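You operate a simulated robot arm through the tools that you are given. There is no shell and no other tool.

Carry out the task below with a simulated robot arm. There is one attempt and no reset: what you move stays moved.

## Task
Plug in the grey and green connectors and press their red tabs down.
Fine: each goes on the port of its colour; leave the third connector where it is.
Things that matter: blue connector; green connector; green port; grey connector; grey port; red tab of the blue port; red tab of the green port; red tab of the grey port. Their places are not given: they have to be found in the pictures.

The check looks at the end state, three seconds after you hand in, the way a careful person would. Anything else that was tipped, shoved, dropped, spilled or broken makes it a failure.

## Robot
A 7-joint arm with a two-finger gripper, fixed in place. Base frame: the origin is on the floor under the middle of its stand, x ahead of it, y to its left, z up; the work surface is at about z = 890. Lengths are in mm, angles in rad, forces in N, time in s.
With the tool pointing down near the work surface it reaches from about 340 to 780 mm from the base axis. Its first joint turns from -2.496 to 2.496 rad. Payload 2.45 kg.
Tool frame: the origin (TCP) lies between the finger pads and is the grasp point; the fingertips stand 26 mm ahead of it; z points along the fingers, y is the line along which they close. The gripper opens to 96 mm; its body begins 69 mm behind the TCP.
Orientation is that of the tool frame in the base frame, as a unit quaternion [w, x, y, z]. With the fingers straight down and closing along the base's y, the tool's x points along the base's -x, its y along +y and its z along -z.

## Interface
- The arm moves only by the tool drive_tool. Its argument "motion" is a list of rows, each a list of 7 numbers: the shift along the tool's x, y, z in mm, then the turn, a rotation vector about the tool's x, y, z in rad, then the opening, from 0 (shut) to 1 (fully open). In form: [[dx, dy, dz, wx, wy, wz, jaw], ...]. A call has 1 to 20 rows; each row is the pose to reach, as a shift and turn from the pose commanded when the call began, along the tool's axes at that moment. Rows are played at 5 a second. More than 50 mm and 0.15 rad between two rows, or a gripper value outside its range, and nothing of the call is played. Where a pose cannot be reached the arm comes as near as it can. A force on the tool above 40 N (or 10 N above the force at the start of the call, whichever is more), or a blocked arm, ends the call early, and 0.2 s more pass. The fingers move at their own pace (about 50 mm/s each) and stop on an object; they squeeze with about 26 N. The grip force told is the motor's: it shows also when the fingers shut on nothing. Time passes only in rows, and 0.2 s behind the last, so rows that repeat a pose let the fingers close. The reply holds the time, the measured pose of the TCP, the force on the tool along the base axes, the opening and the grip force, in the units named above and with some noise, with the torque about the TCP (base axes, N m) and any sound that the robot's microphone picked up, and new pictures: "show" is both (left out), scene, wrist or none.
- Cameras (640 x 400 px; columns grow to the right, rows downward): "scene" is fixed at [51.8, 502.1, 1484.1]; the picture's right is [-0.81, -0.59, 0.00], its down [-0.26, 0.36, -0.90] and it looks along [0.52, -0.73, -0.45] (base axes); focal length 313 px, centre (320, 200). "wrist" rides on the gripper at [82, 3, -98] in the tool frame; the picture's right is [-0.04, 1.00, 0.00], its down [-0.73, -0.03, -0.68] and it looks along [-0.68, -0.03, 0.73] (tool axes); focal length 256 px, centre (320, 200).
- slide_trunk(by): slides the trunk up (or, below 0, down) by that many mm; the arm rides with it, the base frame stays. It gives what a move gives, with no picture.
- measure_at(camera, pixels): for up to 12 pixels [column, row] of the newest picture of that camera ("zoom" is the newest enlarged one), the place [x, y, z] in the base frame of the surface seen there, good to about 2 mm. No time passes.
- enlarge(camera, box): a new picture of the part [left, top, right, bottom] of that camera's present view, enlarged. No time passes.
- job_done(): hands the job in; it is judged then, once.

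Open the gripper and draw the arm clear of the work before you hand the job in, unless the task says otherwise.

The tools are called by a JSON object that holds its "name" and its "arguments". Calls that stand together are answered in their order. drive_tool: Moves the arm, as the interface text tells. Its arguments: {"type":"object","properties":{"motion":{"type":"array"},"show":{"type":"string","enum":["both","scene","wrist","none"]}},"required":["motion"]} The other tools are called the same way: slide_trunk (by) moves the trunk up or down; measure_at (camera, pixels) gives the place of the surface under pixels of a picture; enlarge (camera, box) takes an enlarged picture of a part of a camera's view; job_done () hands the job in.

At the start:

```text
time_s: 0.0
tcp_pos: [449.8, -204.2, 1166.8]
orientation: [0.0, 0.0, 1.0, -0.001]
ft_force: [-0.6, -0.3, -1.0]
wrist_torque: [0.01, 0.02, 0.01]
gripper_width: 96.2
grip_force: 0.0
trunk travel left (down, up): [-575.0, 65.0]
```

scene: 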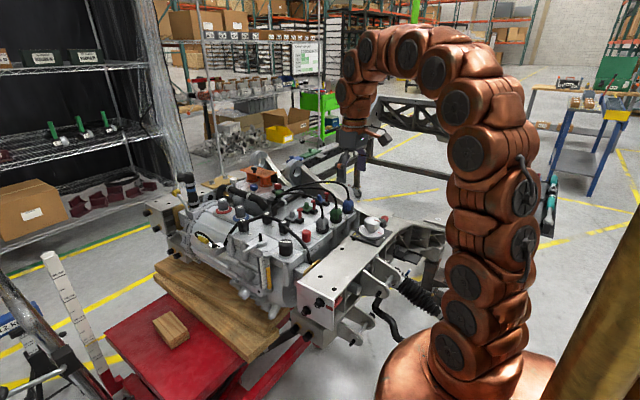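
wrist: 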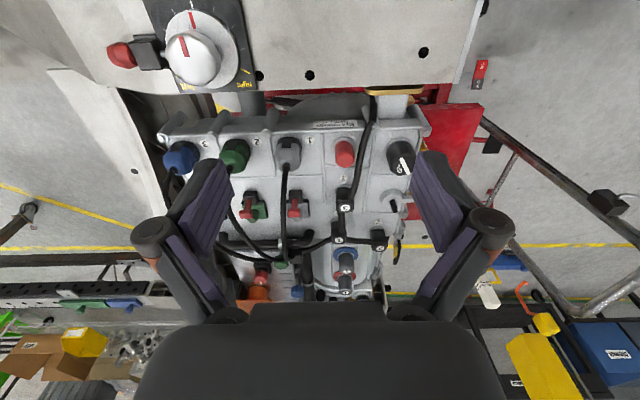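

The wrist picture shows blue (180,158), green (235,155), grey (288,152) connectors, and ports with red tabs around (250,208) and (298,205). I enlarge both views to see details.

{"name": "enlarge", "arguments": {"camera": "wrist", "box": [150, 110, 430, 300]}}

{"name": "enlarge", "arguments": {"camera": "scene", "box": [170, 150, 400, 300]}}

```text
2.11 times, centred on (290, 205) of wrist
```

zoom: 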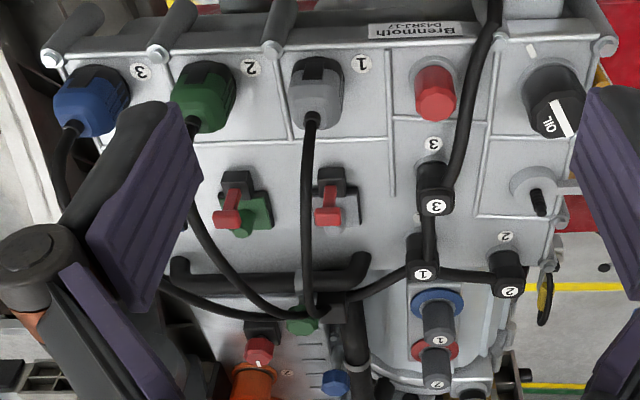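

```text
2.67 times, centred on (285, 225) of scene
```

zoom: 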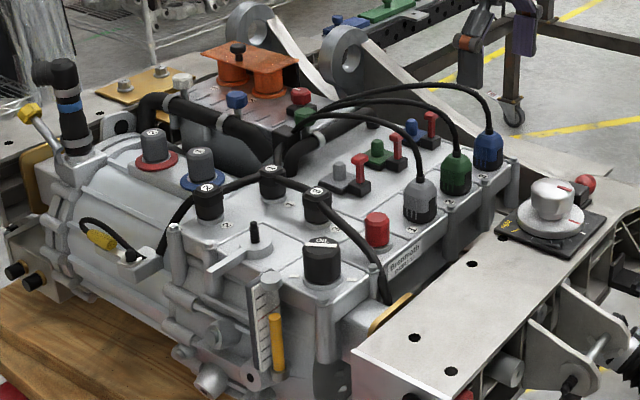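

The scene zoom shows three ports with red levers around scene (297-325, 197-215) and the connectors at (328,223),(341,214),(353,205). I enlarge closer.

{"name": "enlarge", "arguments": {"camera": "scene", "box": [275, 180, 365, 240]}}

{"name": "enlarge", "arguments": {"camera": "wrist", "box": [220, 130, 330, 240]}}

```text
6.67 times, centred on (320, 210) of scene
```

zoom: 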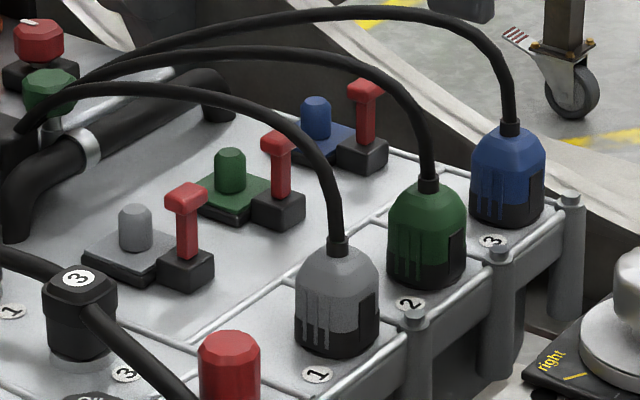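

```text
3.64 times, centred on (275, 185) of wrist
```

zoom: 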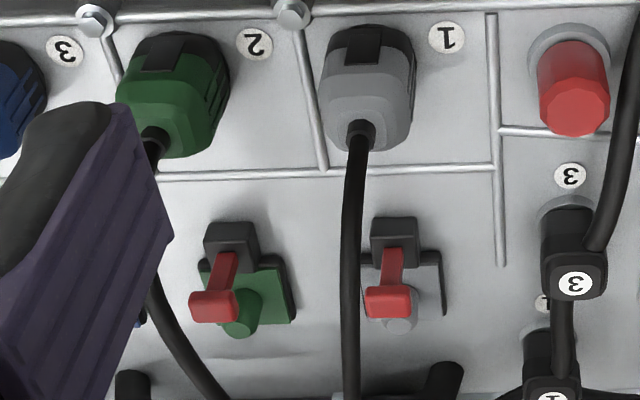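

I measure key points in the wrist zoom: grey/green connector tops, label, ports' posts, lever heads and black blocks; and in the scene picture as well.

{"name": "measure_at", "arguments": {"camera": "zoom", "pixels": [[360, 132], [350, 110], [360, 45], [155, 138], [165, 110], [180, 50], [400, 322], [385, 302], [393, 232], [240, 322], [212, 308], [230, 238]]}}

{"name": "measure_at", "arguments": {"camera": "scene", "pixels": [[322, 221], [335, 212], [347, 203], [294, 213], [301, 209], [307, 205], [314, 201], [319, 197], [326, 193], [301, 218], [314, 210], [308, 230]]}}

```text
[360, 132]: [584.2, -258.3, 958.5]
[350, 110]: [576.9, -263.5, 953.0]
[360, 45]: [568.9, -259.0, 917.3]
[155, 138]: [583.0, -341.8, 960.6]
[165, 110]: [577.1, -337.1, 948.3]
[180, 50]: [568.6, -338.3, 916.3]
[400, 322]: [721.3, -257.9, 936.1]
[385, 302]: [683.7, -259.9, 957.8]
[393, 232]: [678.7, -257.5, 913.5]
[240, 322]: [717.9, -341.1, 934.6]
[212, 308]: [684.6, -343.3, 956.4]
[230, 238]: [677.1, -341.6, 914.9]
```

```text
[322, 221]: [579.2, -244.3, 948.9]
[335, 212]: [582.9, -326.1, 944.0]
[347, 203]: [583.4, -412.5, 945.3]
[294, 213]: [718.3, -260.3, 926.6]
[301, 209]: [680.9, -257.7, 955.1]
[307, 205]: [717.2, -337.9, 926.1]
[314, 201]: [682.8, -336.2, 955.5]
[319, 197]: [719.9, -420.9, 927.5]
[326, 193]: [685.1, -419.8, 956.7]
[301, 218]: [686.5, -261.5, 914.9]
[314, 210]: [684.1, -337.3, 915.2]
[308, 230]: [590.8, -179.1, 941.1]
```

Connectors sit near x≈584 (y≈-258, -340, -420), ports near x≈720 with levers at x≈682. I measure surroundings (dial, plate, cables, body surface, lever top bar edges) before moving.

{"name": "measure_at", "arguments": {"camera": "wrist", "pixels": [[195, 60], [185, 45], [150, 48], [120, 55], [345, 155], [400, 158], [290, 50], [285, 180], [284, 215], [284, 250], [262, 185], [330, 200]]}}

{"name": "measure_at", "arguments": {"camera": "scene", "pixels": [[375, 225], [372, 238], [322, 207], [315, 199], [300, 193], [285, 193], [334, 200], [325, 191], [310, 187], [347, 195], [340, 185], [320, 182]]}}

```text
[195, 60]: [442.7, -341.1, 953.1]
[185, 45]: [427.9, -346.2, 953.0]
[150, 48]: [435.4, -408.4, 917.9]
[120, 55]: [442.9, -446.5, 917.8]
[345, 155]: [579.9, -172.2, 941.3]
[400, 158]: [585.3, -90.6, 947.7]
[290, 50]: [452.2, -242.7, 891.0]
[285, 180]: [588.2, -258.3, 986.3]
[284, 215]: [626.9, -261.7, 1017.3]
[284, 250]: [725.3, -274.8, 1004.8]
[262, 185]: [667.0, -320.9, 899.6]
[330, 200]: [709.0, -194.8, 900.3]
```

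```text
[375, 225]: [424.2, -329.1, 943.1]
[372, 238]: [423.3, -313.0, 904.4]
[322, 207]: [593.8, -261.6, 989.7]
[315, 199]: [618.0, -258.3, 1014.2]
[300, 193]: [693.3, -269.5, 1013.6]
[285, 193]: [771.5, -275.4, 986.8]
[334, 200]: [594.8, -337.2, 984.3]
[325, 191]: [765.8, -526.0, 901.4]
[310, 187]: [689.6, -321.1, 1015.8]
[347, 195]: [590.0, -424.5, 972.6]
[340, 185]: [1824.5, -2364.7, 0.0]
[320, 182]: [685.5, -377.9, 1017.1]
```

Cables arc up to z≈1017 over the ports. I enlarge the cable area in both views to map where each cable runs.

{"name": "enlarge", "arguments": {"camera": "scene", "box": [255, 165, 365, 235]}}

{"name": "enlarge", "arguments": {"camera": "wrist", "box": [150, 180, 330, 290]}}

```text
5.71 times, centred on (310, 200) of scene
```

zoom: 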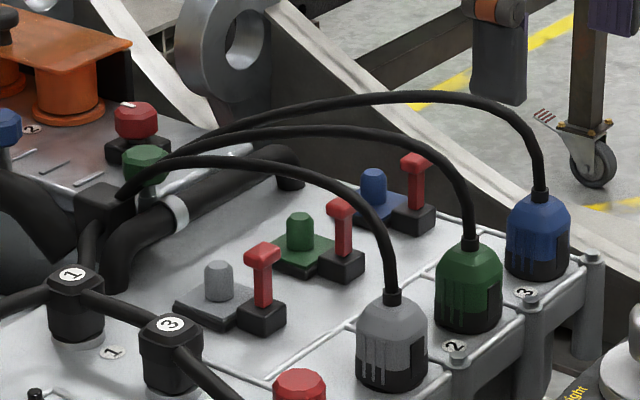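

```text
3.56 times, centred on (240, 235) of wrist
```

zoom: 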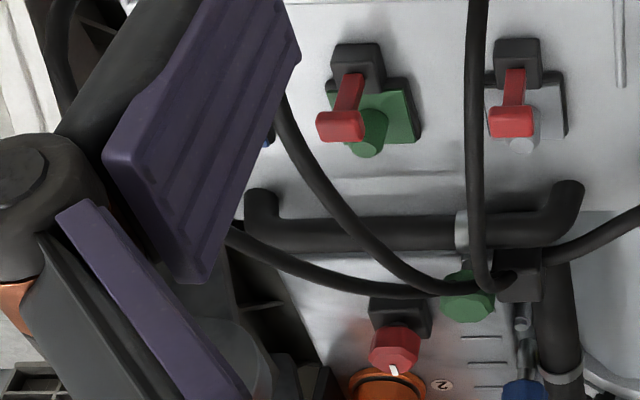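

The cables converge at a black block near zoom (520,275). I measure along each cable here.

{"name": "measure_at", "arguments": {"camera": "zoom", "pixels": [[520, 275], [478, 230], [474, 130], [476, 60], [295, 120], [318, 178], [355, 235], [400, 275], [240, 238], [290, 268], [340, 283], [390, 292]]}}

{"name": "drive_tool", "arguments": {"motion": [[0, 0, 0, 0, 0, 0, 0.6], [0, 0, 0, 0, 0, 0, 0.6], [0, 0, 0, 0, 0, 0, 0.6]], "show": "wrist"}}

```text
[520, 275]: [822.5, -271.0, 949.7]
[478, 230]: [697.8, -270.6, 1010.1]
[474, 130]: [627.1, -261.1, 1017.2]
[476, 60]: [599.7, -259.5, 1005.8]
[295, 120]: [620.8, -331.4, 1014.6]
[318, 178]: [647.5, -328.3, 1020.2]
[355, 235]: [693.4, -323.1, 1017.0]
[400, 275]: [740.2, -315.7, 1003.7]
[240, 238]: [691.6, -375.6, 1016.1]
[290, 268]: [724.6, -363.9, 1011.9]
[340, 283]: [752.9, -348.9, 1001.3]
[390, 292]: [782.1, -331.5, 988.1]
```

```text
time_s: 0.8
tcp_pos: [449.9, -204.9, 1168.0]
orientation: [0.0, 0.0, 1.0, 0.0]
ft_force: [0.5, -0.1, -0.2]
wrist_torque: [-0.02, 0.01, 0.03]
gripper_width: 57.7
grip_force: 0.0
trunk travel left (down, up): [-575.0, 65.0]
```

wrist: 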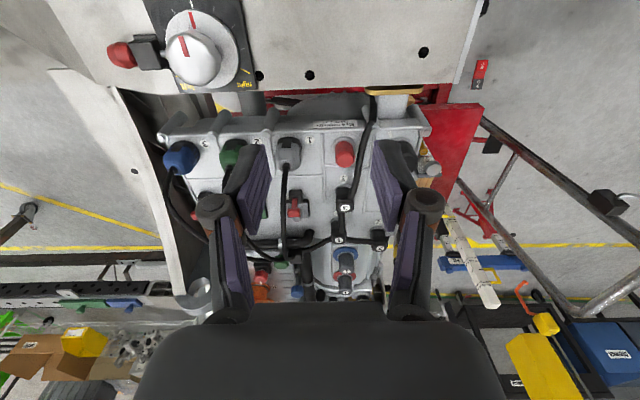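

The fingers are now at 58 mm. I measure points on the fingers in the wrist view to learn their thickness.

{"name": "enlarge", "arguments": {"camera": "wrist", "box": [190, 130, 460, 330]}}

{"name": "measure_at", "arguments": {"camera": "wrist", "pixels": [[265, 160], [250, 165], [232, 185], [215, 205], [225, 250], [240, 270], [372, 160], [385, 150], [400, 160], [412, 185], [425, 200], [400, 270]]}}

```text
2.00 times, centred on (325, 230) of wrist
```

zoom: 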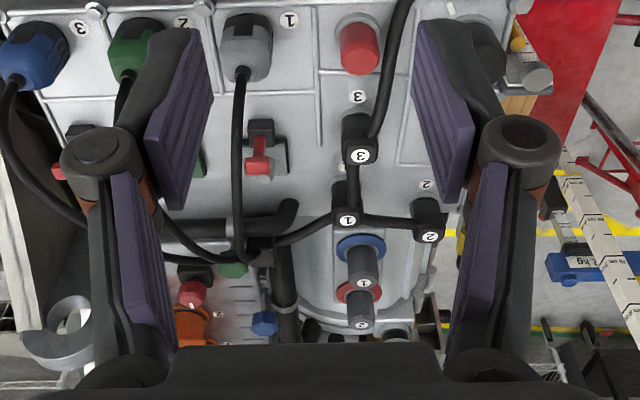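

```text
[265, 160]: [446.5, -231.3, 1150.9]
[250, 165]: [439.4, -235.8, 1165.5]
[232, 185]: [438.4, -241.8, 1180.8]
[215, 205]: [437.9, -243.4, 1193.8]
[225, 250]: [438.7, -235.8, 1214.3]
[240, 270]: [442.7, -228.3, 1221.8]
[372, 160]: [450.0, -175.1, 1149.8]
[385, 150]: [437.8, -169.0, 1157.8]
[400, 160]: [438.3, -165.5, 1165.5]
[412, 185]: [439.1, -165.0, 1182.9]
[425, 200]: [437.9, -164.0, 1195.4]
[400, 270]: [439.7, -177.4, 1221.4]
```

Fingertips are ~12 mm thick and the knuckles reach ~20 mm outwards, so a grip along y at ~60 mm opening fits between connectors. I move closer over the grey connector for a good look.

{"name": "drive_tool", "arguments": {"motion": [[-17, -13, 27, 0, 0, 0, 0.65], [-35, -27, 53, 0, 0, 0, 0.65], [-52, -40, 80, 0, 0, 0, 0.65], [-70, -54, 107, 0, 0, 0, 0.65]], "show": "both"}}

```text
time_s: 1.8
tcp_pos: [520.7, -258.0, 1061.3]
orientation: [0.001, 0.0, 1.0, -0.001]
ft_force: [0.2, 0.5, -0.7]
wrist_torque: [-0.03, -0.04, 0.01]
gripper_width: 62.3
grip_force: 0.1
trunk travel left (down, up): [-575.0, 65.0]
```

scene: 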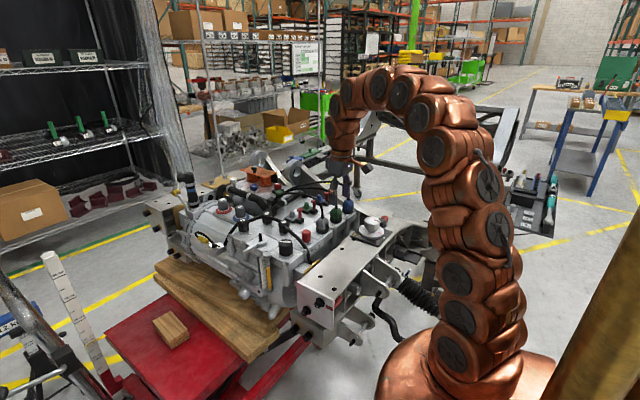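
wrist: 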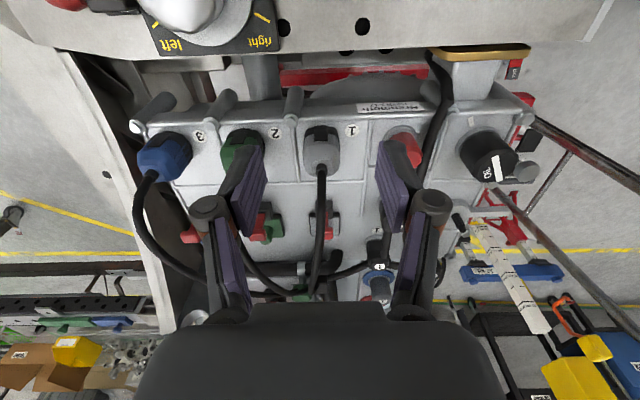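

The grey connector is now centred between the fingers at (321,150). I enlarge it and the ports.

{"name": "enlarge", "arguments": {"camera": "wrist", "box": [230, 110, 390, 250]}}

{"name": "enlarge", "arguments": {"camera": "wrist", "box": [285, 110, 360, 185]}}

```text
2.86 times, centred on (310, 180) of wrist
```

zoom: 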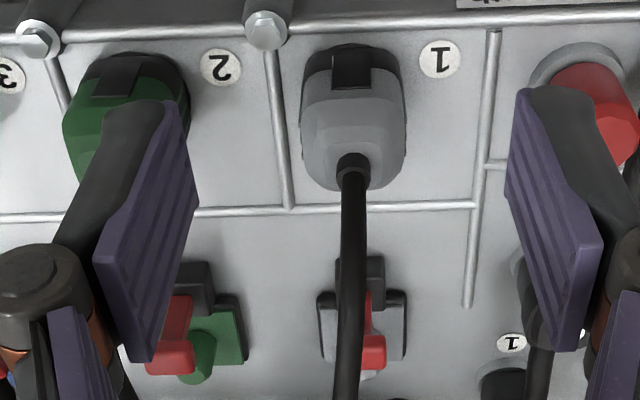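

```text
5.33 times, centred on (322, 148) of wrist
```

zoom: 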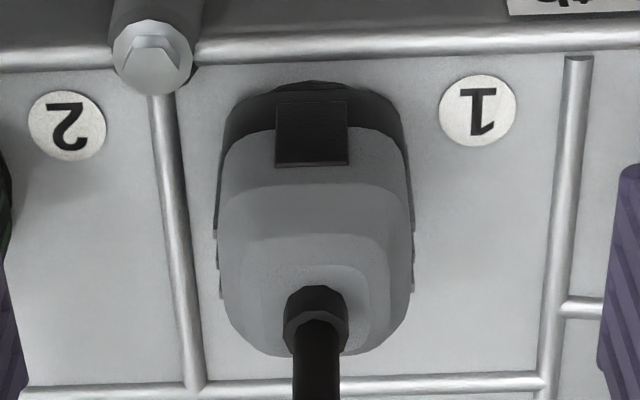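

The grey connector looks aligned with the base axes (latch centre col 312, cable exit col 315). I measure its edges and top for its exact centre and yaw.

{"name": "measure_at", "arguments": {"camera": "zoom", "pixels": [[222, 220], [407, 220], [225, 290], [407, 290], [315, 275], [290, 150], [335, 150], [245, 150], [385, 150], [312, 88], [318, 300], [312, 205]]}}

```text
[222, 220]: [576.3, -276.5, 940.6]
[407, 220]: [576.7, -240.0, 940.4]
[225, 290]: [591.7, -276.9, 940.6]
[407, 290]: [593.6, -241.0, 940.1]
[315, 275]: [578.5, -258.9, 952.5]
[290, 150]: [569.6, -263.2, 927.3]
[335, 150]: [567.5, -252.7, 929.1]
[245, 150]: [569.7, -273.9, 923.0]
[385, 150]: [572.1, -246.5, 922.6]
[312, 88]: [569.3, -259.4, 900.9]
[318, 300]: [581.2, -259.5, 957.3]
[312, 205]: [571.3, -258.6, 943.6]
```

Grey connector centre is about (585, -258.5), ~37 mm wide, base at z=900. Next I move forward above the cables to view the ports and tabs from y≈-223.

{"name": "drive_tool", "arguments": {"motion": [[-32, 9, -4, 0, 0, 0, 0.65], [-65, 18, -8, 0, 0, 0, 0.65], [-97, 27, -8, 0, 0, 0, 0.65], [-130, 36, -8, 0, 0, 0, 0.65]], "show": "wrist"}}

{"name": "enlarge", "arguments": {"camera": "wrist", "box": [180, 110, 340, 220]}}

```text
time_s: 2.8
tcp_pos: [650.9, -223.1, 1069.6]
orientation: [0.001, -0.001, 1.0, 0.0]
ft_force: [-0.6, -0.3, 0.4]
wrist_torque: [-0.01, -0.06, 0.02]
gripper_width: 62.5
grip_force: 0.2
trunk travel left (down, up): [-575.0, 65.0]
```

wrist: 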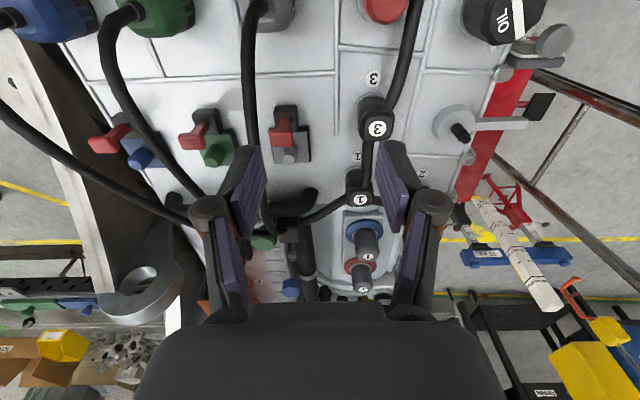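

```text
3.64 times, centred on (260, 165) of wrist
```

zoom: 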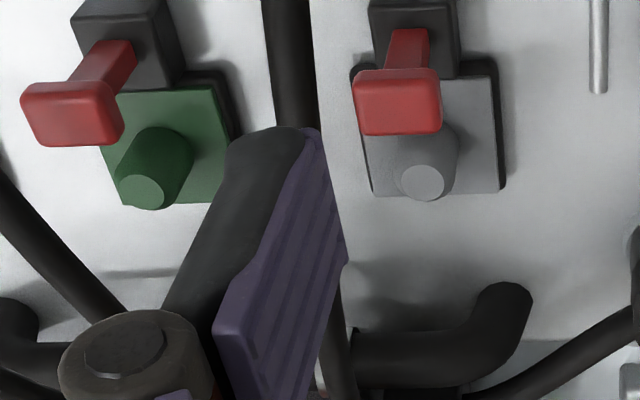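

Both ports are clearly visible: grey post top at zoom (422,182), green post top at (140,192). I measure posts, plates, levers and blocks.

{"name": "measure_at", "arguments": {"camera": "zoom", "pixels": [[422, 182], [402, 182], [442, 182], [422, 168], [422, 196], [376, 188], [495, 185], [490, 85], [140, 192], [120, 190], [160, 190], [222, 150]]}}

{"name": "measure_at", "arguments": {"camera": "zoom", "pixels": [[365, 115], [432, 115], [398, 85], [398, 72], [405, 40], [380, 10], [450, 20], [450, 70], [35, 110], [110, 118], [75, 88], [415, 20]]}}

```text
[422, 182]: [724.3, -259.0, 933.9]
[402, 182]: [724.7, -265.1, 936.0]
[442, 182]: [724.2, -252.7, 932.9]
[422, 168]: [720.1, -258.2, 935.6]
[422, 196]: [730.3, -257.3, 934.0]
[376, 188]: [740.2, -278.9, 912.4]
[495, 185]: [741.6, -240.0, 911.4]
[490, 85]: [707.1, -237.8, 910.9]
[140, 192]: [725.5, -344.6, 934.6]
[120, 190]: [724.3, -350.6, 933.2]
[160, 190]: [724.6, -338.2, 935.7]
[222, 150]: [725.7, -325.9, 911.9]
```

```text
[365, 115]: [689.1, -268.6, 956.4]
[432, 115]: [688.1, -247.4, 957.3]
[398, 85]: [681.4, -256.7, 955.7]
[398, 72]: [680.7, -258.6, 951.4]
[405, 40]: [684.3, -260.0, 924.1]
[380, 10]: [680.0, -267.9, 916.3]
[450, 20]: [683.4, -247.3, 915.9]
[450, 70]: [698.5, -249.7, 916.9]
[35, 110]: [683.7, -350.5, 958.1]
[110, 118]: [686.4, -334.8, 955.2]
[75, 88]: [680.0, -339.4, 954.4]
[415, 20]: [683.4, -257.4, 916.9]
```

Grey post centre ≈ (724.5, -258.9), top z≈934.5, plate z≈911.5; lever stem at x≈682 with head top z≈957. Now I enlarge the scene view on the connectors to get their x-extent.

{"name": "enlarge", "arguments": {"camera": "scene", "box": [285, 185, 365, 240]}}

{"name": "enlarge", "arguments": {"camera": "scene", "box": [310, 205, 350, 235]}}

```text
7.27 times, centred on (325, 212) of scene
```

zoom: 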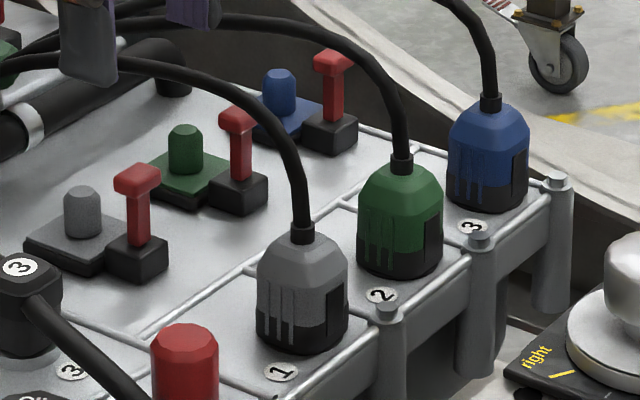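

```text
13.33 times, centred on (330, 220) of scene
```

zoom: 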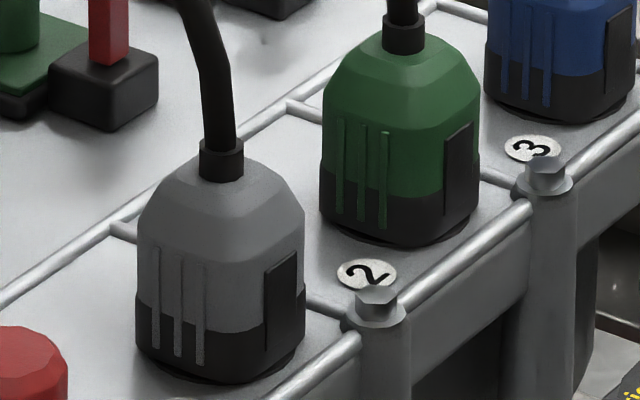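

Clear view of the grey and green connectors. I measure their side faces, latch plates and ribs.

{"name": "measure_at", "arguments": {"camera": "zoom", "pixels": [[144, 270], [178, 270], [225, 270], [245, 270], [280, 290], [300, 250], [142, 340], [215, 370], [222, 160], [222, 145], [300, 330], [178, 200]]}}

{"name": "measure_at", "arguments": {"camera": "zoom", "pixels": [[328, 150], [363, 150], [405, 150], [425, 150], [458, 165], [476, 130], [326, 215], [395, 235], [403, 35], [403, 20], [474, 200], [360, 80]]}}

```text
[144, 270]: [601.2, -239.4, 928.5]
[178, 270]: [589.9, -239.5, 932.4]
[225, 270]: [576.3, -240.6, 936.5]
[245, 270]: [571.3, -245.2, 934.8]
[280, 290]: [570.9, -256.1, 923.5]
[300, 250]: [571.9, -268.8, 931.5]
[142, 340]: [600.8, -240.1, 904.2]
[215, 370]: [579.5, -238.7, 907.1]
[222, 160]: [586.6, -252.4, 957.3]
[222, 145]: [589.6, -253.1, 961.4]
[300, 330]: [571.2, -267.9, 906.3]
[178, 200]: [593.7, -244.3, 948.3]
```

```text
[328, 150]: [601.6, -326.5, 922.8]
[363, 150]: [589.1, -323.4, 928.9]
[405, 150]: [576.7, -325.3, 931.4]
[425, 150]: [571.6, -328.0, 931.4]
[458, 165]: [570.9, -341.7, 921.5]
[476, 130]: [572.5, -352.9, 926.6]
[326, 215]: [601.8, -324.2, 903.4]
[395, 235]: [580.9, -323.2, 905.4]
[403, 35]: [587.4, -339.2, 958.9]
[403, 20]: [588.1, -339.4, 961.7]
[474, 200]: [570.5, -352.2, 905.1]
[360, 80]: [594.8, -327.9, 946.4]
```

I estimate grey centre ≈ (589, -258.5) and green ≈ (589.5, -343). I measure the gripper's body edges in the wrist image to know the clearance it needs from the other cables.

{"name": "measure_at", "arguments": {"camera": "wrist", "pixels": [[255, 312], [385, 312], [320, 306], [200, 335], [165, 345], [145, 380], [490, 370], [320, 350], [320, 395], [230, 315], [410, 315], [420, 205]]}}

```text
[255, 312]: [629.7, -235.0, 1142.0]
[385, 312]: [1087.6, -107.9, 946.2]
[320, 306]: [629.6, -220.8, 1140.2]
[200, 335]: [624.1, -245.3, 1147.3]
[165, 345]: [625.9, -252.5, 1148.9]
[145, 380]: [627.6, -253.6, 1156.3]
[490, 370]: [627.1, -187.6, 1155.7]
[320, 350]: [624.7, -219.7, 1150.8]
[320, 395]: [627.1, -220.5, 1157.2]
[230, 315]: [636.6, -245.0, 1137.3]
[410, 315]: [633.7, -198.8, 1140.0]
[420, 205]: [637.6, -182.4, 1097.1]
```

The gripper body is about ±34 mm wide and ±25 mm deep, so a forward tilt of ~0.45 rad keeps it off the cable. I go back over the grey connector, centre y on it, and tilt forward.

{"name": "drive_tool", "arguments": {"motion": [[16, -18, -2, 0, -0.11, 0, 0.65], [32, -35.4, -2, 0, -0.22, 0, 0.65], [47, -35.4, 8, 0, -0.33, 0, 0.65], [62, -35.4, 25, 0, -0.45, 0, 0.65], [62, -35.4, 25, 0, -0.45, 0, 0.65]], "show": "both"}}

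{"name": "enlarge", "arguments": {"camera": "wrist", "box": [230, 60, 410, 180]}}

{"name": "enlarge", "arguments": {"camera": "scene", "box": [275, 160, 375, 240]}}

```text
time_s: 4.0
tcp_pos: [588.0, -257.3, 1043.5]
orientation: [0.224, 0.001, 0.975, -0.001]
ft_force: [-0.2, -0.6, -0.1]
wrist_torque: [-0.01, 0.01, 0.04]
gripper_width: 62.5
grip_force: 0.1
trunk travel left (down, up): [-575.0, 65.0]
```

scene: 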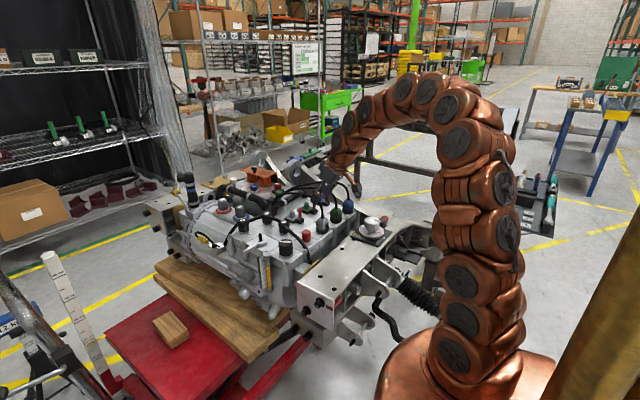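
wrist: 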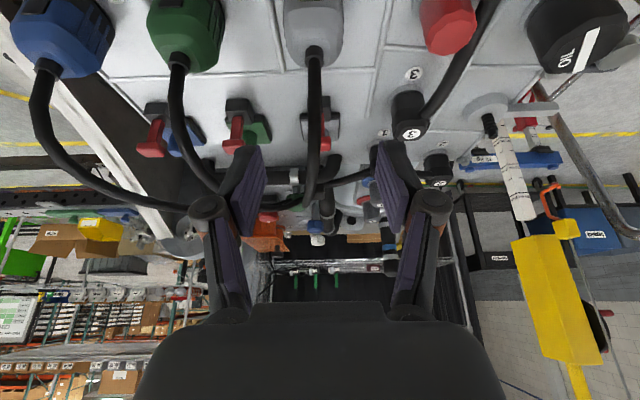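

```text
3.33 times, centred on (320, 120) of wrist
```

zoom: 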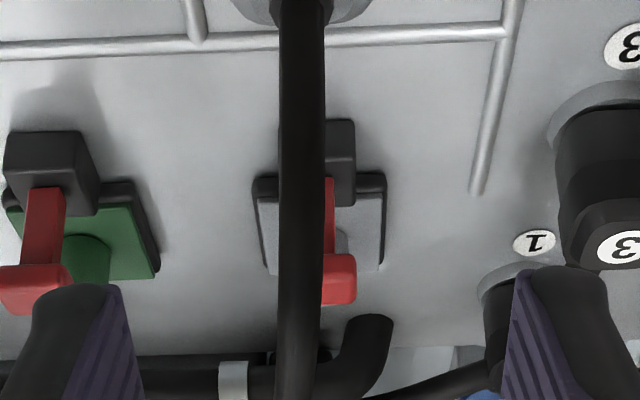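

```text
5.00 times, centred on (325, 200) of scene
```

zoom: 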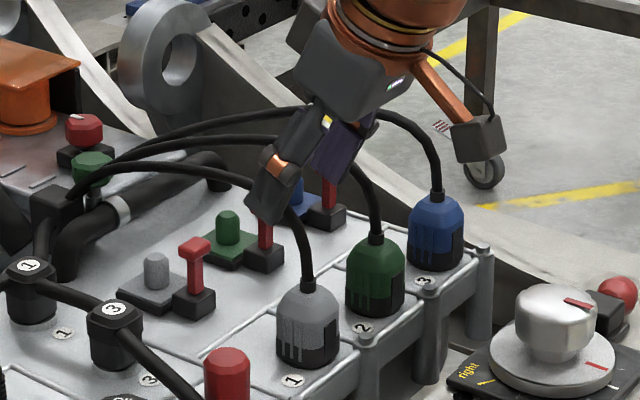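

The gripper is tilted 0.45 rad, straddling the grey cable. I descend vertically in stages to z≈955 first.

{"name": "drive_tool", "arguments": {"motion": [[9.5, -1.2, 19.8, 0, 0, 0, 0.65], [18.9, -1.2, 40, 0, 0, 0, 0.65], [28.4, -1.2, 60, 0, 0, 0, 0.65], [37.8, -1.2, 80, 0, 0, 0, 0.65]], "show": "both"}}

{"name": "enlarge", "arguments": {"camera": "wrist", "box": [210, 60, 430, 260]}}

{"name": "enlarge", "arguments": {"camera": "scene", "box": [285, 180, 365, 240]}}

```text
time_s: 5.0
tcp_pos: [588.3, -258.6, 954.2]
orientation: [0.222, 0.0, 0.975, 0.0]
ft_force: [0.5, -0.1, 0.1]
wrist_torque: [-0.01, -0.01, 0.02]
gripper_width: 62.2
grip_force: 0.1
trunk travel left (down, up): [-575.0, 65.0]
```

scene: 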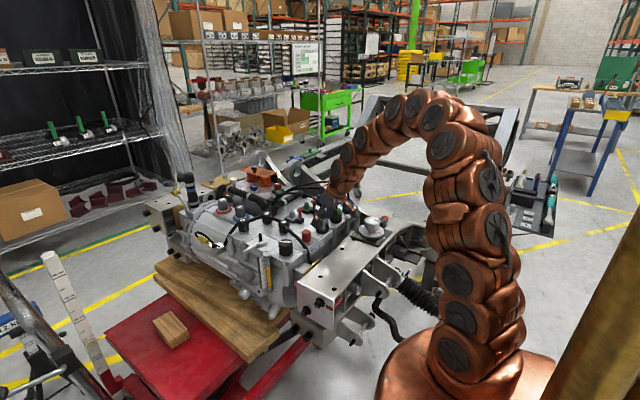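
wrist: 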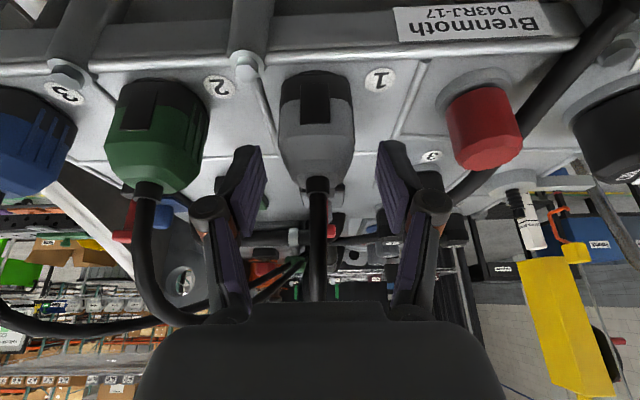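

```text
2.00 times, centred on (320, 160) of wrist
```

zoom: 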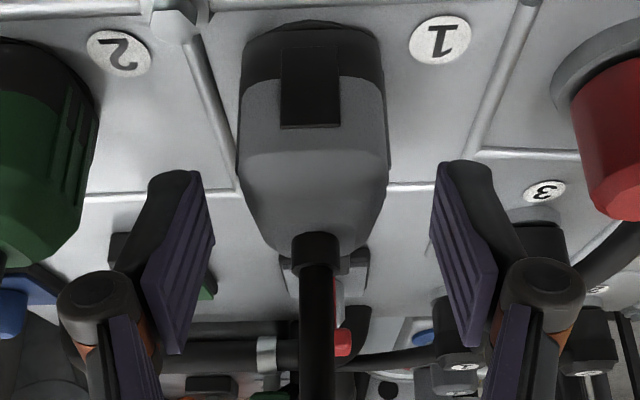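

```text
6.67 times, centred on (325, 210) of scene
```

zoom: 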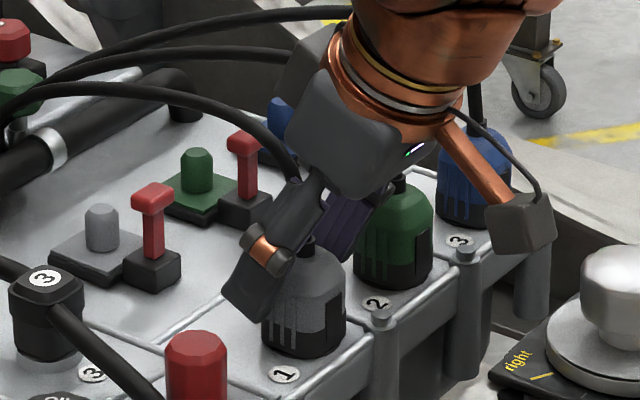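

The fingers straddle the grey connector symmetrically. I descend the last 20 mm and close on it.

{"name": "drive_tool", "arguments": {"motion": [[4.1, 0, 9.2, 0, 0, 0, 0.65], [8.2, 0, 18.3, 0, 0, 0, 0.65], [8.2, 0, 18.3, 0, 0, 0, 0.65], [8.2, 0, 18.3, 0, 0, 0, 0.45], [8.2, 0, 18.3, 0, 0, 0, 0.3], [8.2, 0, 18.3, 0, 0, 0, 0.2], [8.2, 0, 18.3, 0, 0, 0, 0.2]], "show": "both"}}

{"name": "enlarge", "arguments": {"camera": "scene", "box": [285, 180, 365, 240]}}

{"name": "enlarge", "arguments": {"camera": "wrist", "box": [210, 60, 430, 260]}}

```text
time_s: 6.6
tcp_pos: [590.3, -259.3, 934.4]
orientation: [0.224, 0.001, 0.975, -0.001]
ft_force: [0.2, -0.5, -0.2]
wrist_torque: [-0.02, 0.02, 0.03]
gripper_width: 35.4
grip_force: 25.9
trunk travel left (down, up): [-575.0, 65.0]
```

scene: 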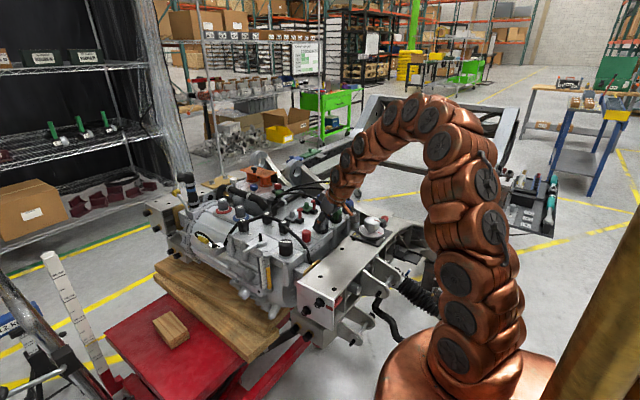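
wrist: 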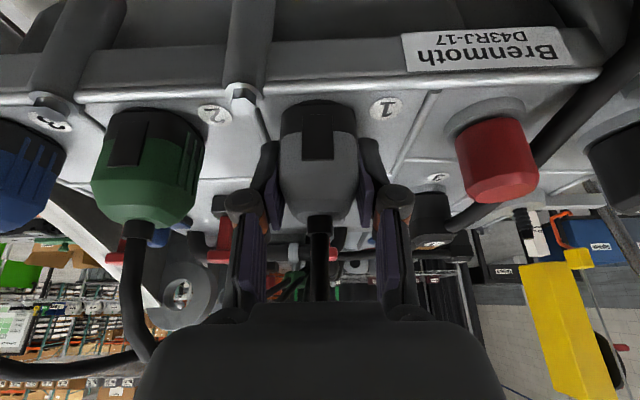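

```text
6.67 times, centred on (325, 210) of scene
```

zoom: 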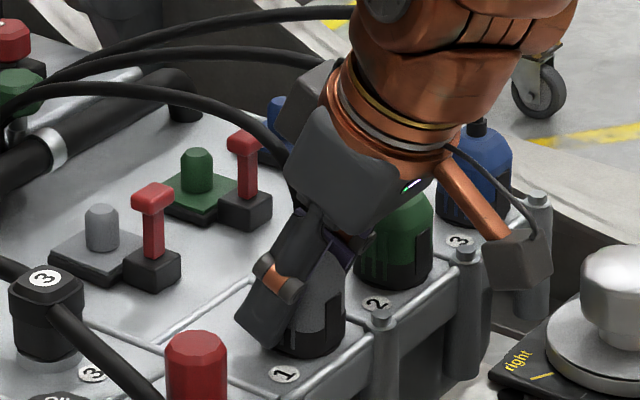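

```text
2.00 times, centred on (320, 160) of wrist
```

zoom: 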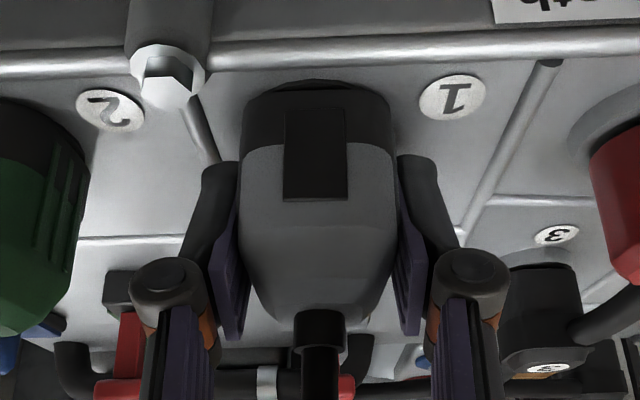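

Gripped at 35.4 mm width with 26 N. I lift 12 mm first and check forces.

{"name": "drive_tool", "arguments": {"motion": [[-1.3, 0, -2.7, 0, 0, 0, 0.2], [-2.6, 0, -5.4, 0, 0, 0, 0.2], [-5.2, 0, -10.8, 0, 0, 0, 0.2]], "show": "both"}}

{"name": "enlarge", "arguments": {"camera": "scene", "box": [265, 170, 365, 240]}}

```text
time_s: 7.4
tcp_pos: [590.2, -259.7, 947.2]
orientation: [0.223, 0.0, 0.975, -0.001]
ft_force: [-0.6, 0.3, -0.5]
wrist_torque: [0.04, 0.03, 0.01]
gripper_width: 35.7
grip_force: 26.0
trunk travel left (down, up): [-575.0, 65.0]
```

scene: 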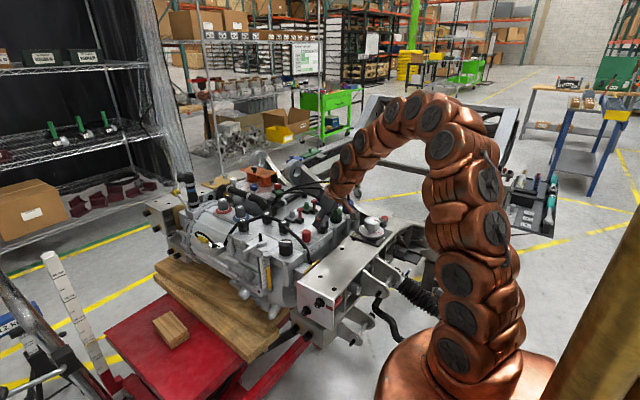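
wrist: 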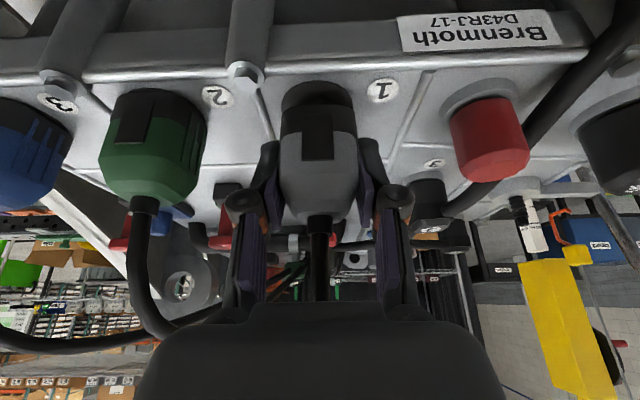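

```text
5.71 times, centred on (315, 205) of scene
```

zoom: 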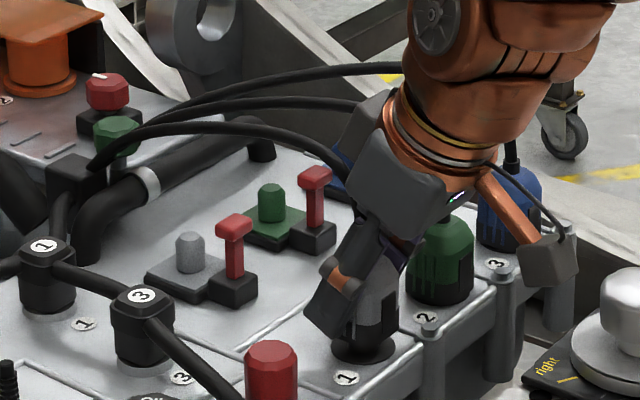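

Lift is free of force; a dark round pad stays on the surface. I lift on to about z=1012 and then examine that pad.

{"name": "drive_tool", "arguments": {"motion": [[-9.6, 0, -19.8, 0, 0, 0, 0.2], [-19.2, 0, -39.6, 0, 0, 0, 0.2], [-28.4, 0, -58.5, 0, 0, 0, 0.2]], "show": "both"}}

{"name": "enlarge", "arguments": {"camera": "scene", "box": [265, 160, 365, 240]}}

```text
time_s: 8.2
tcp_pos: [589.8, -260.2, 1012.0]
orientation: [0.224, -0.001, 0.975, 0.0]
ft_force: [0.3, 1.1, -0.4]
wrist_torque: [0.05, 0.0, 0.0]
gripper_width: 35.8
grip_force: 25.8
trunk travel left (down, up): [-575.0, 65.0]
```

scene: 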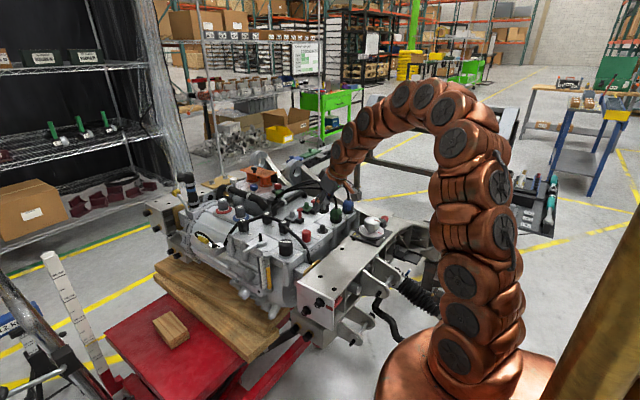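
wrist: 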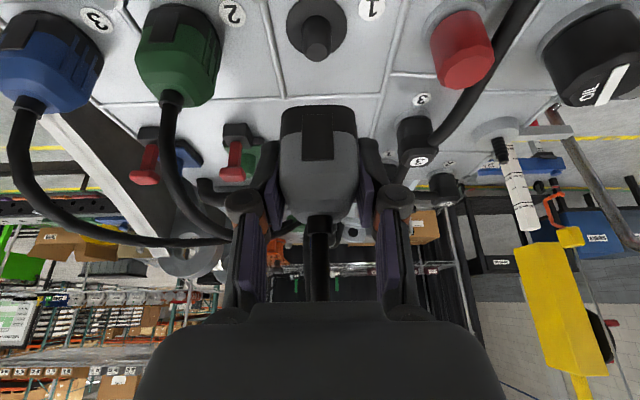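

```text
5.00 times, centred on (315, 200) of scene
```

zoom: 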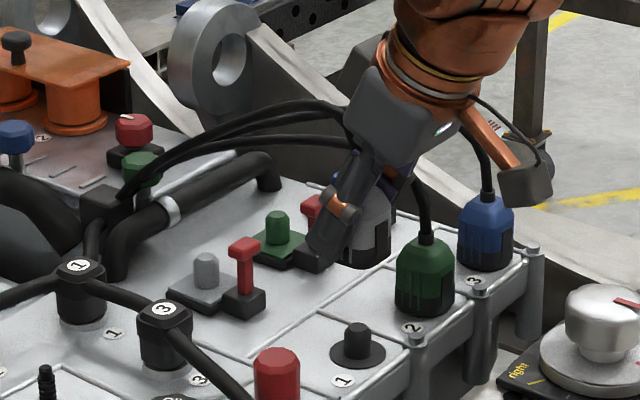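

The connector came off a black parking pin (wrist (318,40)). I measure pin and disc for the exact original connector centre, plus port posts for comparison with the same cameras.

{"name": "enlarge", "arguments": {"camera": "wrist", "box": [270, 0, 370, 70]}}

{"name": "enlarge", "arguments": {"camera": "scene", "box": [290, 200, 350, 245]}}

```text
5.71 times, centred on (320, 35) of wrist
```

zoom: 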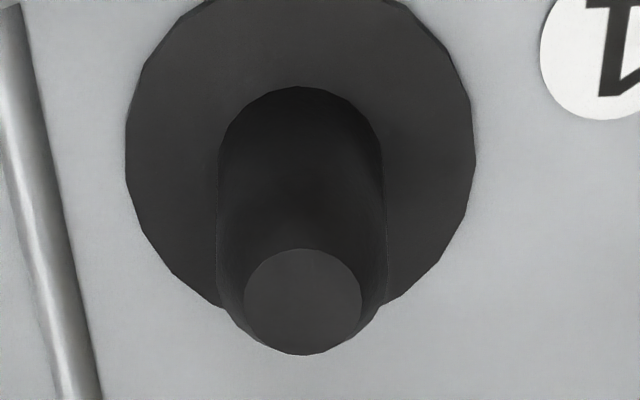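

```text
8.89 times, centred on (320, 222) of scene
```

zoom: 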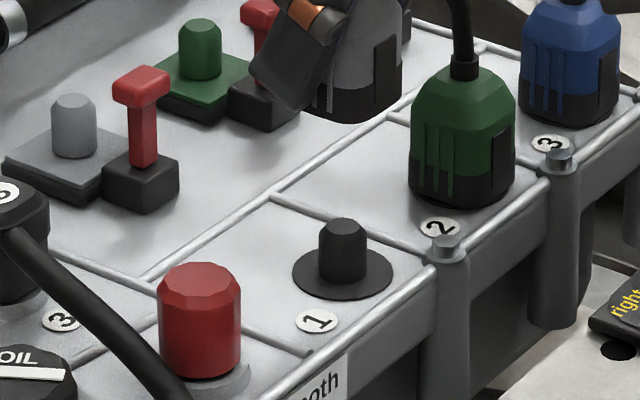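

I measure pin/disc and port posts in this scene zoom, then the pin in the wrist zoom.

{"name": "measure_at", "arguments": {"camera": "zoom", "pixels": [[343, 224], [333, 224], [353, 224], [300, 272], [386, 272], [343, 294], [75, 99], [65, 99], [85, 99], [200, 24], [190, 24], [210, 24]]}}

{"name": "enlarge", "arguments": {"camera": "wrist", "box": [270, 0, 370, 70]}}

{"name": "measure_at", "arguments": {"camera": "zoom", "pixels": [[303, 302], [260, 302], [346, 302], [303, 262], [303, 345], [135, 165], [468, 165]]}}

```text
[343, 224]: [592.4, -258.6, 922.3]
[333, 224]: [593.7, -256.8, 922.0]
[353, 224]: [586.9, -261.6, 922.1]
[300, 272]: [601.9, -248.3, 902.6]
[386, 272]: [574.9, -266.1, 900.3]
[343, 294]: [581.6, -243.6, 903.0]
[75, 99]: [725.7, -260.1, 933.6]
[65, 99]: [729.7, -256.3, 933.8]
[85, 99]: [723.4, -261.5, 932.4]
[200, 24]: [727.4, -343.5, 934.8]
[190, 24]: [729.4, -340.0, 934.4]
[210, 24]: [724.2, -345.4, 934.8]
```

```text
5.71 times, centred on (320, 35) of wrist
```

zoom: 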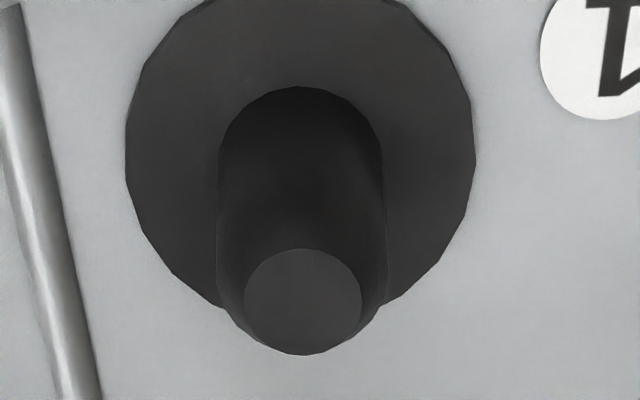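

```text
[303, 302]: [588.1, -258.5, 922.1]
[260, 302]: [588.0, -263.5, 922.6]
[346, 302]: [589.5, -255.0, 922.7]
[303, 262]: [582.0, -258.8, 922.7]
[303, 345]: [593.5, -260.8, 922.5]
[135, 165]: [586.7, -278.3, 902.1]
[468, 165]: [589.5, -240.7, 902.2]
```

Pin centre ≈ (589, -259.2), grey post ≈ (725.2, -259.1): a shift of ≈136 mm in x and ≈0 in y. I carry the connector +136 mm in x at this height, over the levers.

{"name": "drive_tool", "arguments": {"motion": [[-30.6, 0.2, 14.9, 0, 0, 0, 0.2], [-61.2, 0.4, 29.7, 0, 0, 0, 0.2], [-91.8, 0.6, 44.6, 0, 0, 0, 0.2], [-122.4, 0.8, 59.4, 0, 0, 0, 0.2], [-122.4, 0.8, 59.4, 0, 0, 0, 0.2]], "show": "both"}}

{"name": "enlarge", "arguments": {"camera": "scene", "box": [250, 160, 350, 240]}}

{"name": "enlarge", "arguments": {"camera": "wrist", "box": [210, 20, 430, 240]}}

```text
time_s: 9.4
tcp_pos: [726.3, -258.6, 1012.1]
orientation: [0.223, 0.0, 0.975, 0.0]
ft_force: [-0.8, -0.1, -0.2]
wrist_torque: [-0.01, 0.01, -0.01]
gripper_width: 35.5
grip_force: 25.7
trunk travel left (down, up): [-575.0, 65.0]
```

scene: 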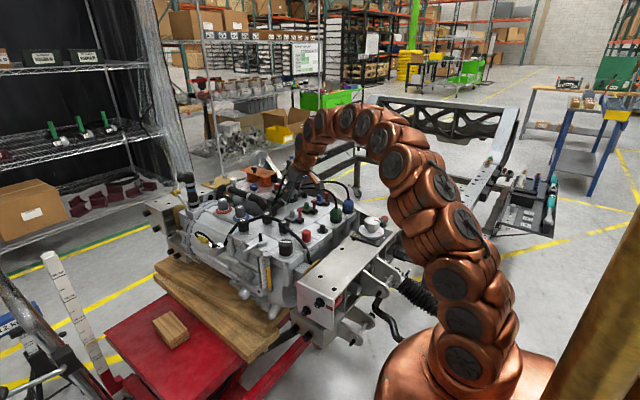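
wrist: 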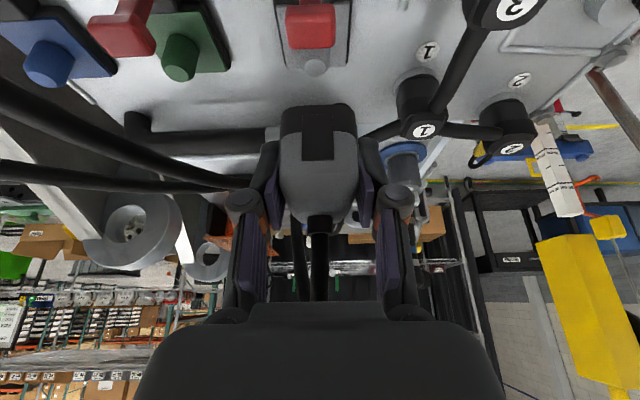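

```text
5.00 times, centred on (300, 200) of scene
```

zoom: 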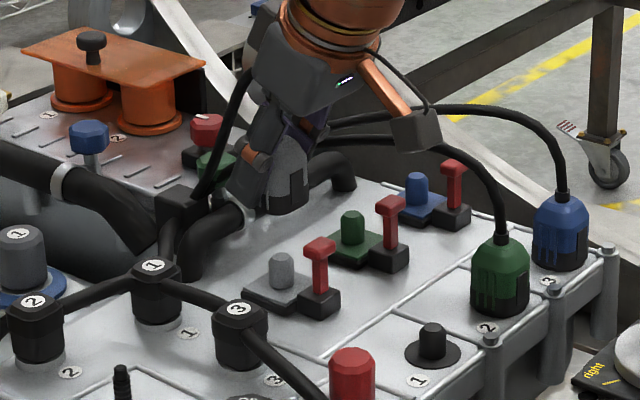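

```text
1.82 times, centred on (320, 130) of wrist
```

zoom: 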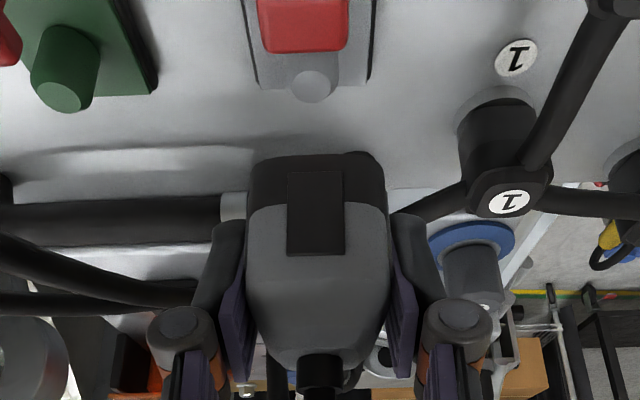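

The connector hangs above the grey post with its cable looping freely and no force. I descend 42 mm to just above the post top.

{"name": "drive_tool", "arguments": {"motion": [[6.1, -0.2, 12.6, 0, 0, 0, 0.2], [12.2, -0.4, 25.2, 0, 0, 0, 0.2], [18.4, -0.5, 37.8, 0, 0, 0, 0.2], [18.4, -0.5, 37.8, 0, 0, 0, 0.2]], "show": "both"}}

{"name": "enlarge", "arguments": {"camera": "scene", "box": [280, 190, 340, 235]}}

{"name": "enlarge", "arguments": {"camera": "wrist", "box": [250, 40, 390, 180]}}

```text
time_s: 10.4
tcp_pos: [725.8, -258.4, 969.0]
orientation: [0.223, 0.0, 0.975, 0.0]
ft_force: [-0.1, -1.0, 0.4]
wrist_torque: [0.01, -0.01, 0.01]
gripper_width: 35.7
grip_force: 26.2
trunk travel left (down, up): [-575.0, 65.0]
```

scene: 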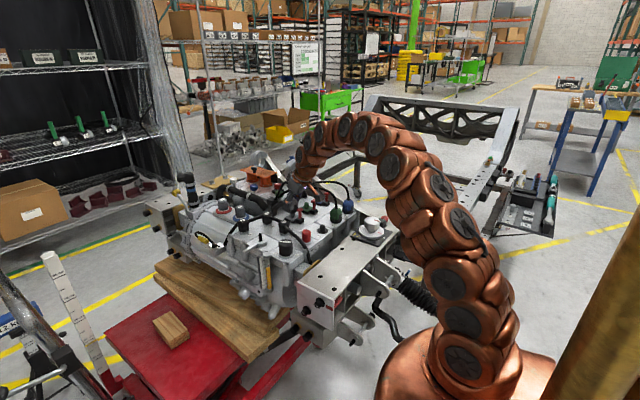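
wrist: 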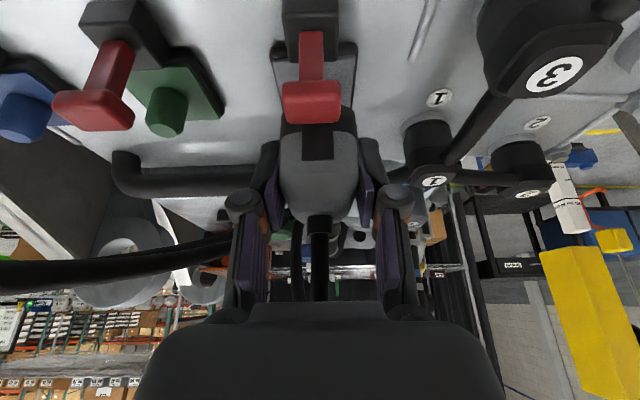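

```text
8.89 times, centred on (310, 212) of scene
```

zoom: 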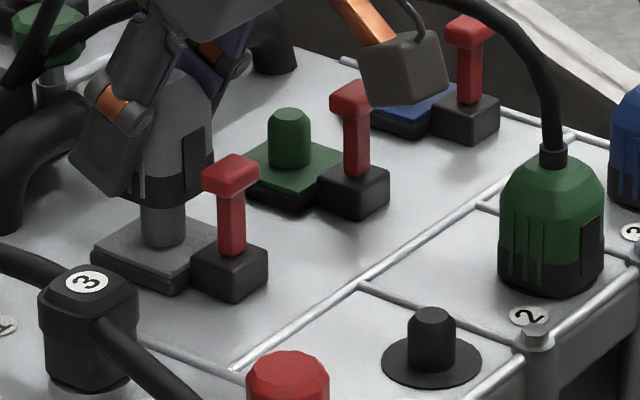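

```text
2.86 times, centred on (320, 110) of wrist
```

zoom: 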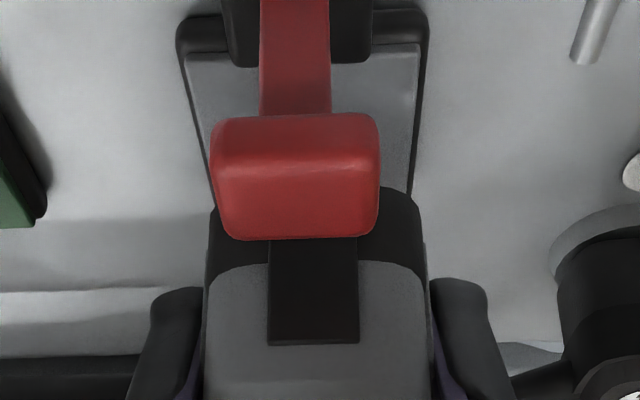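

The connector is just over the post (scene zoom shows it directly above). I check lateral alignment by measuring plate edges, lever and connector edges in the wrist zoom.

{"name": "measure_at", "arguments": {"camera": "zoom", "pixels": [[195, 100], [413, 100], [195, 70], [413, 70], [222, 180], [370, 180], [275, 300], [350, 300], [215, 290], [418, 290], [265, 60], [325, 60]]}}

```text
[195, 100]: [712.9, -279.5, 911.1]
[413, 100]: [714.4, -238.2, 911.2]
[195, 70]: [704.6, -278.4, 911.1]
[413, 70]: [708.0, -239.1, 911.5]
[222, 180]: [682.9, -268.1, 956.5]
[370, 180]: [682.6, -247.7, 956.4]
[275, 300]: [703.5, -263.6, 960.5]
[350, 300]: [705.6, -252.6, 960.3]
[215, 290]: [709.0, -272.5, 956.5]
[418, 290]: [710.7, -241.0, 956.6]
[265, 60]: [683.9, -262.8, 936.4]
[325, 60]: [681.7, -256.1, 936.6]
```

Plate centre y≈-258.8 versus connector ≈-258.2; I nudge -0.5 mm in y and descend 12 mm slowly onto the post, watching forces.

{"name": "drive_tool", "arguments": {"motion": [[0, -0.5, 0, 0, 0, 0, 0.2], [1.3, -0.5, 2.7, 0, 0, 0, 0.2], [2.6, -0.5, 5.4, 0, 0, 0, 0.2], [3.9, -0.5, 8.1, 0, 0, 0, 0.2], [5.2, -0.5, 10.8, 0, 0, 0, 0.2]], "show": "none"}}

{"name": "enlarge", "arguments": {"camera": "scene", "box": [280, 190, 340, 235]}}

```text
time_s: 11.6
tcp_pos: [725.8, -259.4, 958.5]
orientation: [0.223, 0.0, 0.975, 0.001]
ft_force: [0.2, -0.7, -1.1]
wrist_torque: [-0.02, -0.02, 0.02]
gripper_width: 35.5
grip_force: 25.8
trunk travel left (down, up): [-575.0, 65.0]
```

```text
8.89 times, centred on (310, 212) of scene
```

zoom: 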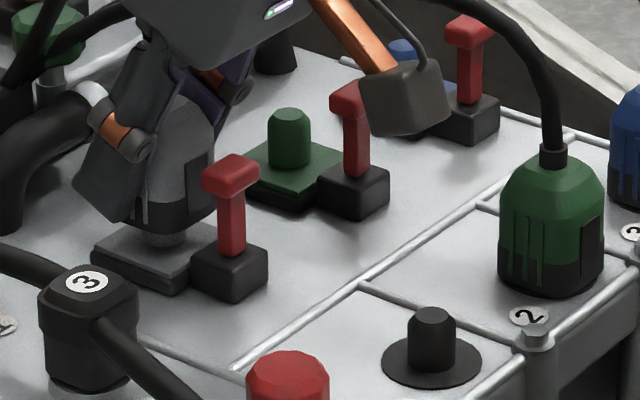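

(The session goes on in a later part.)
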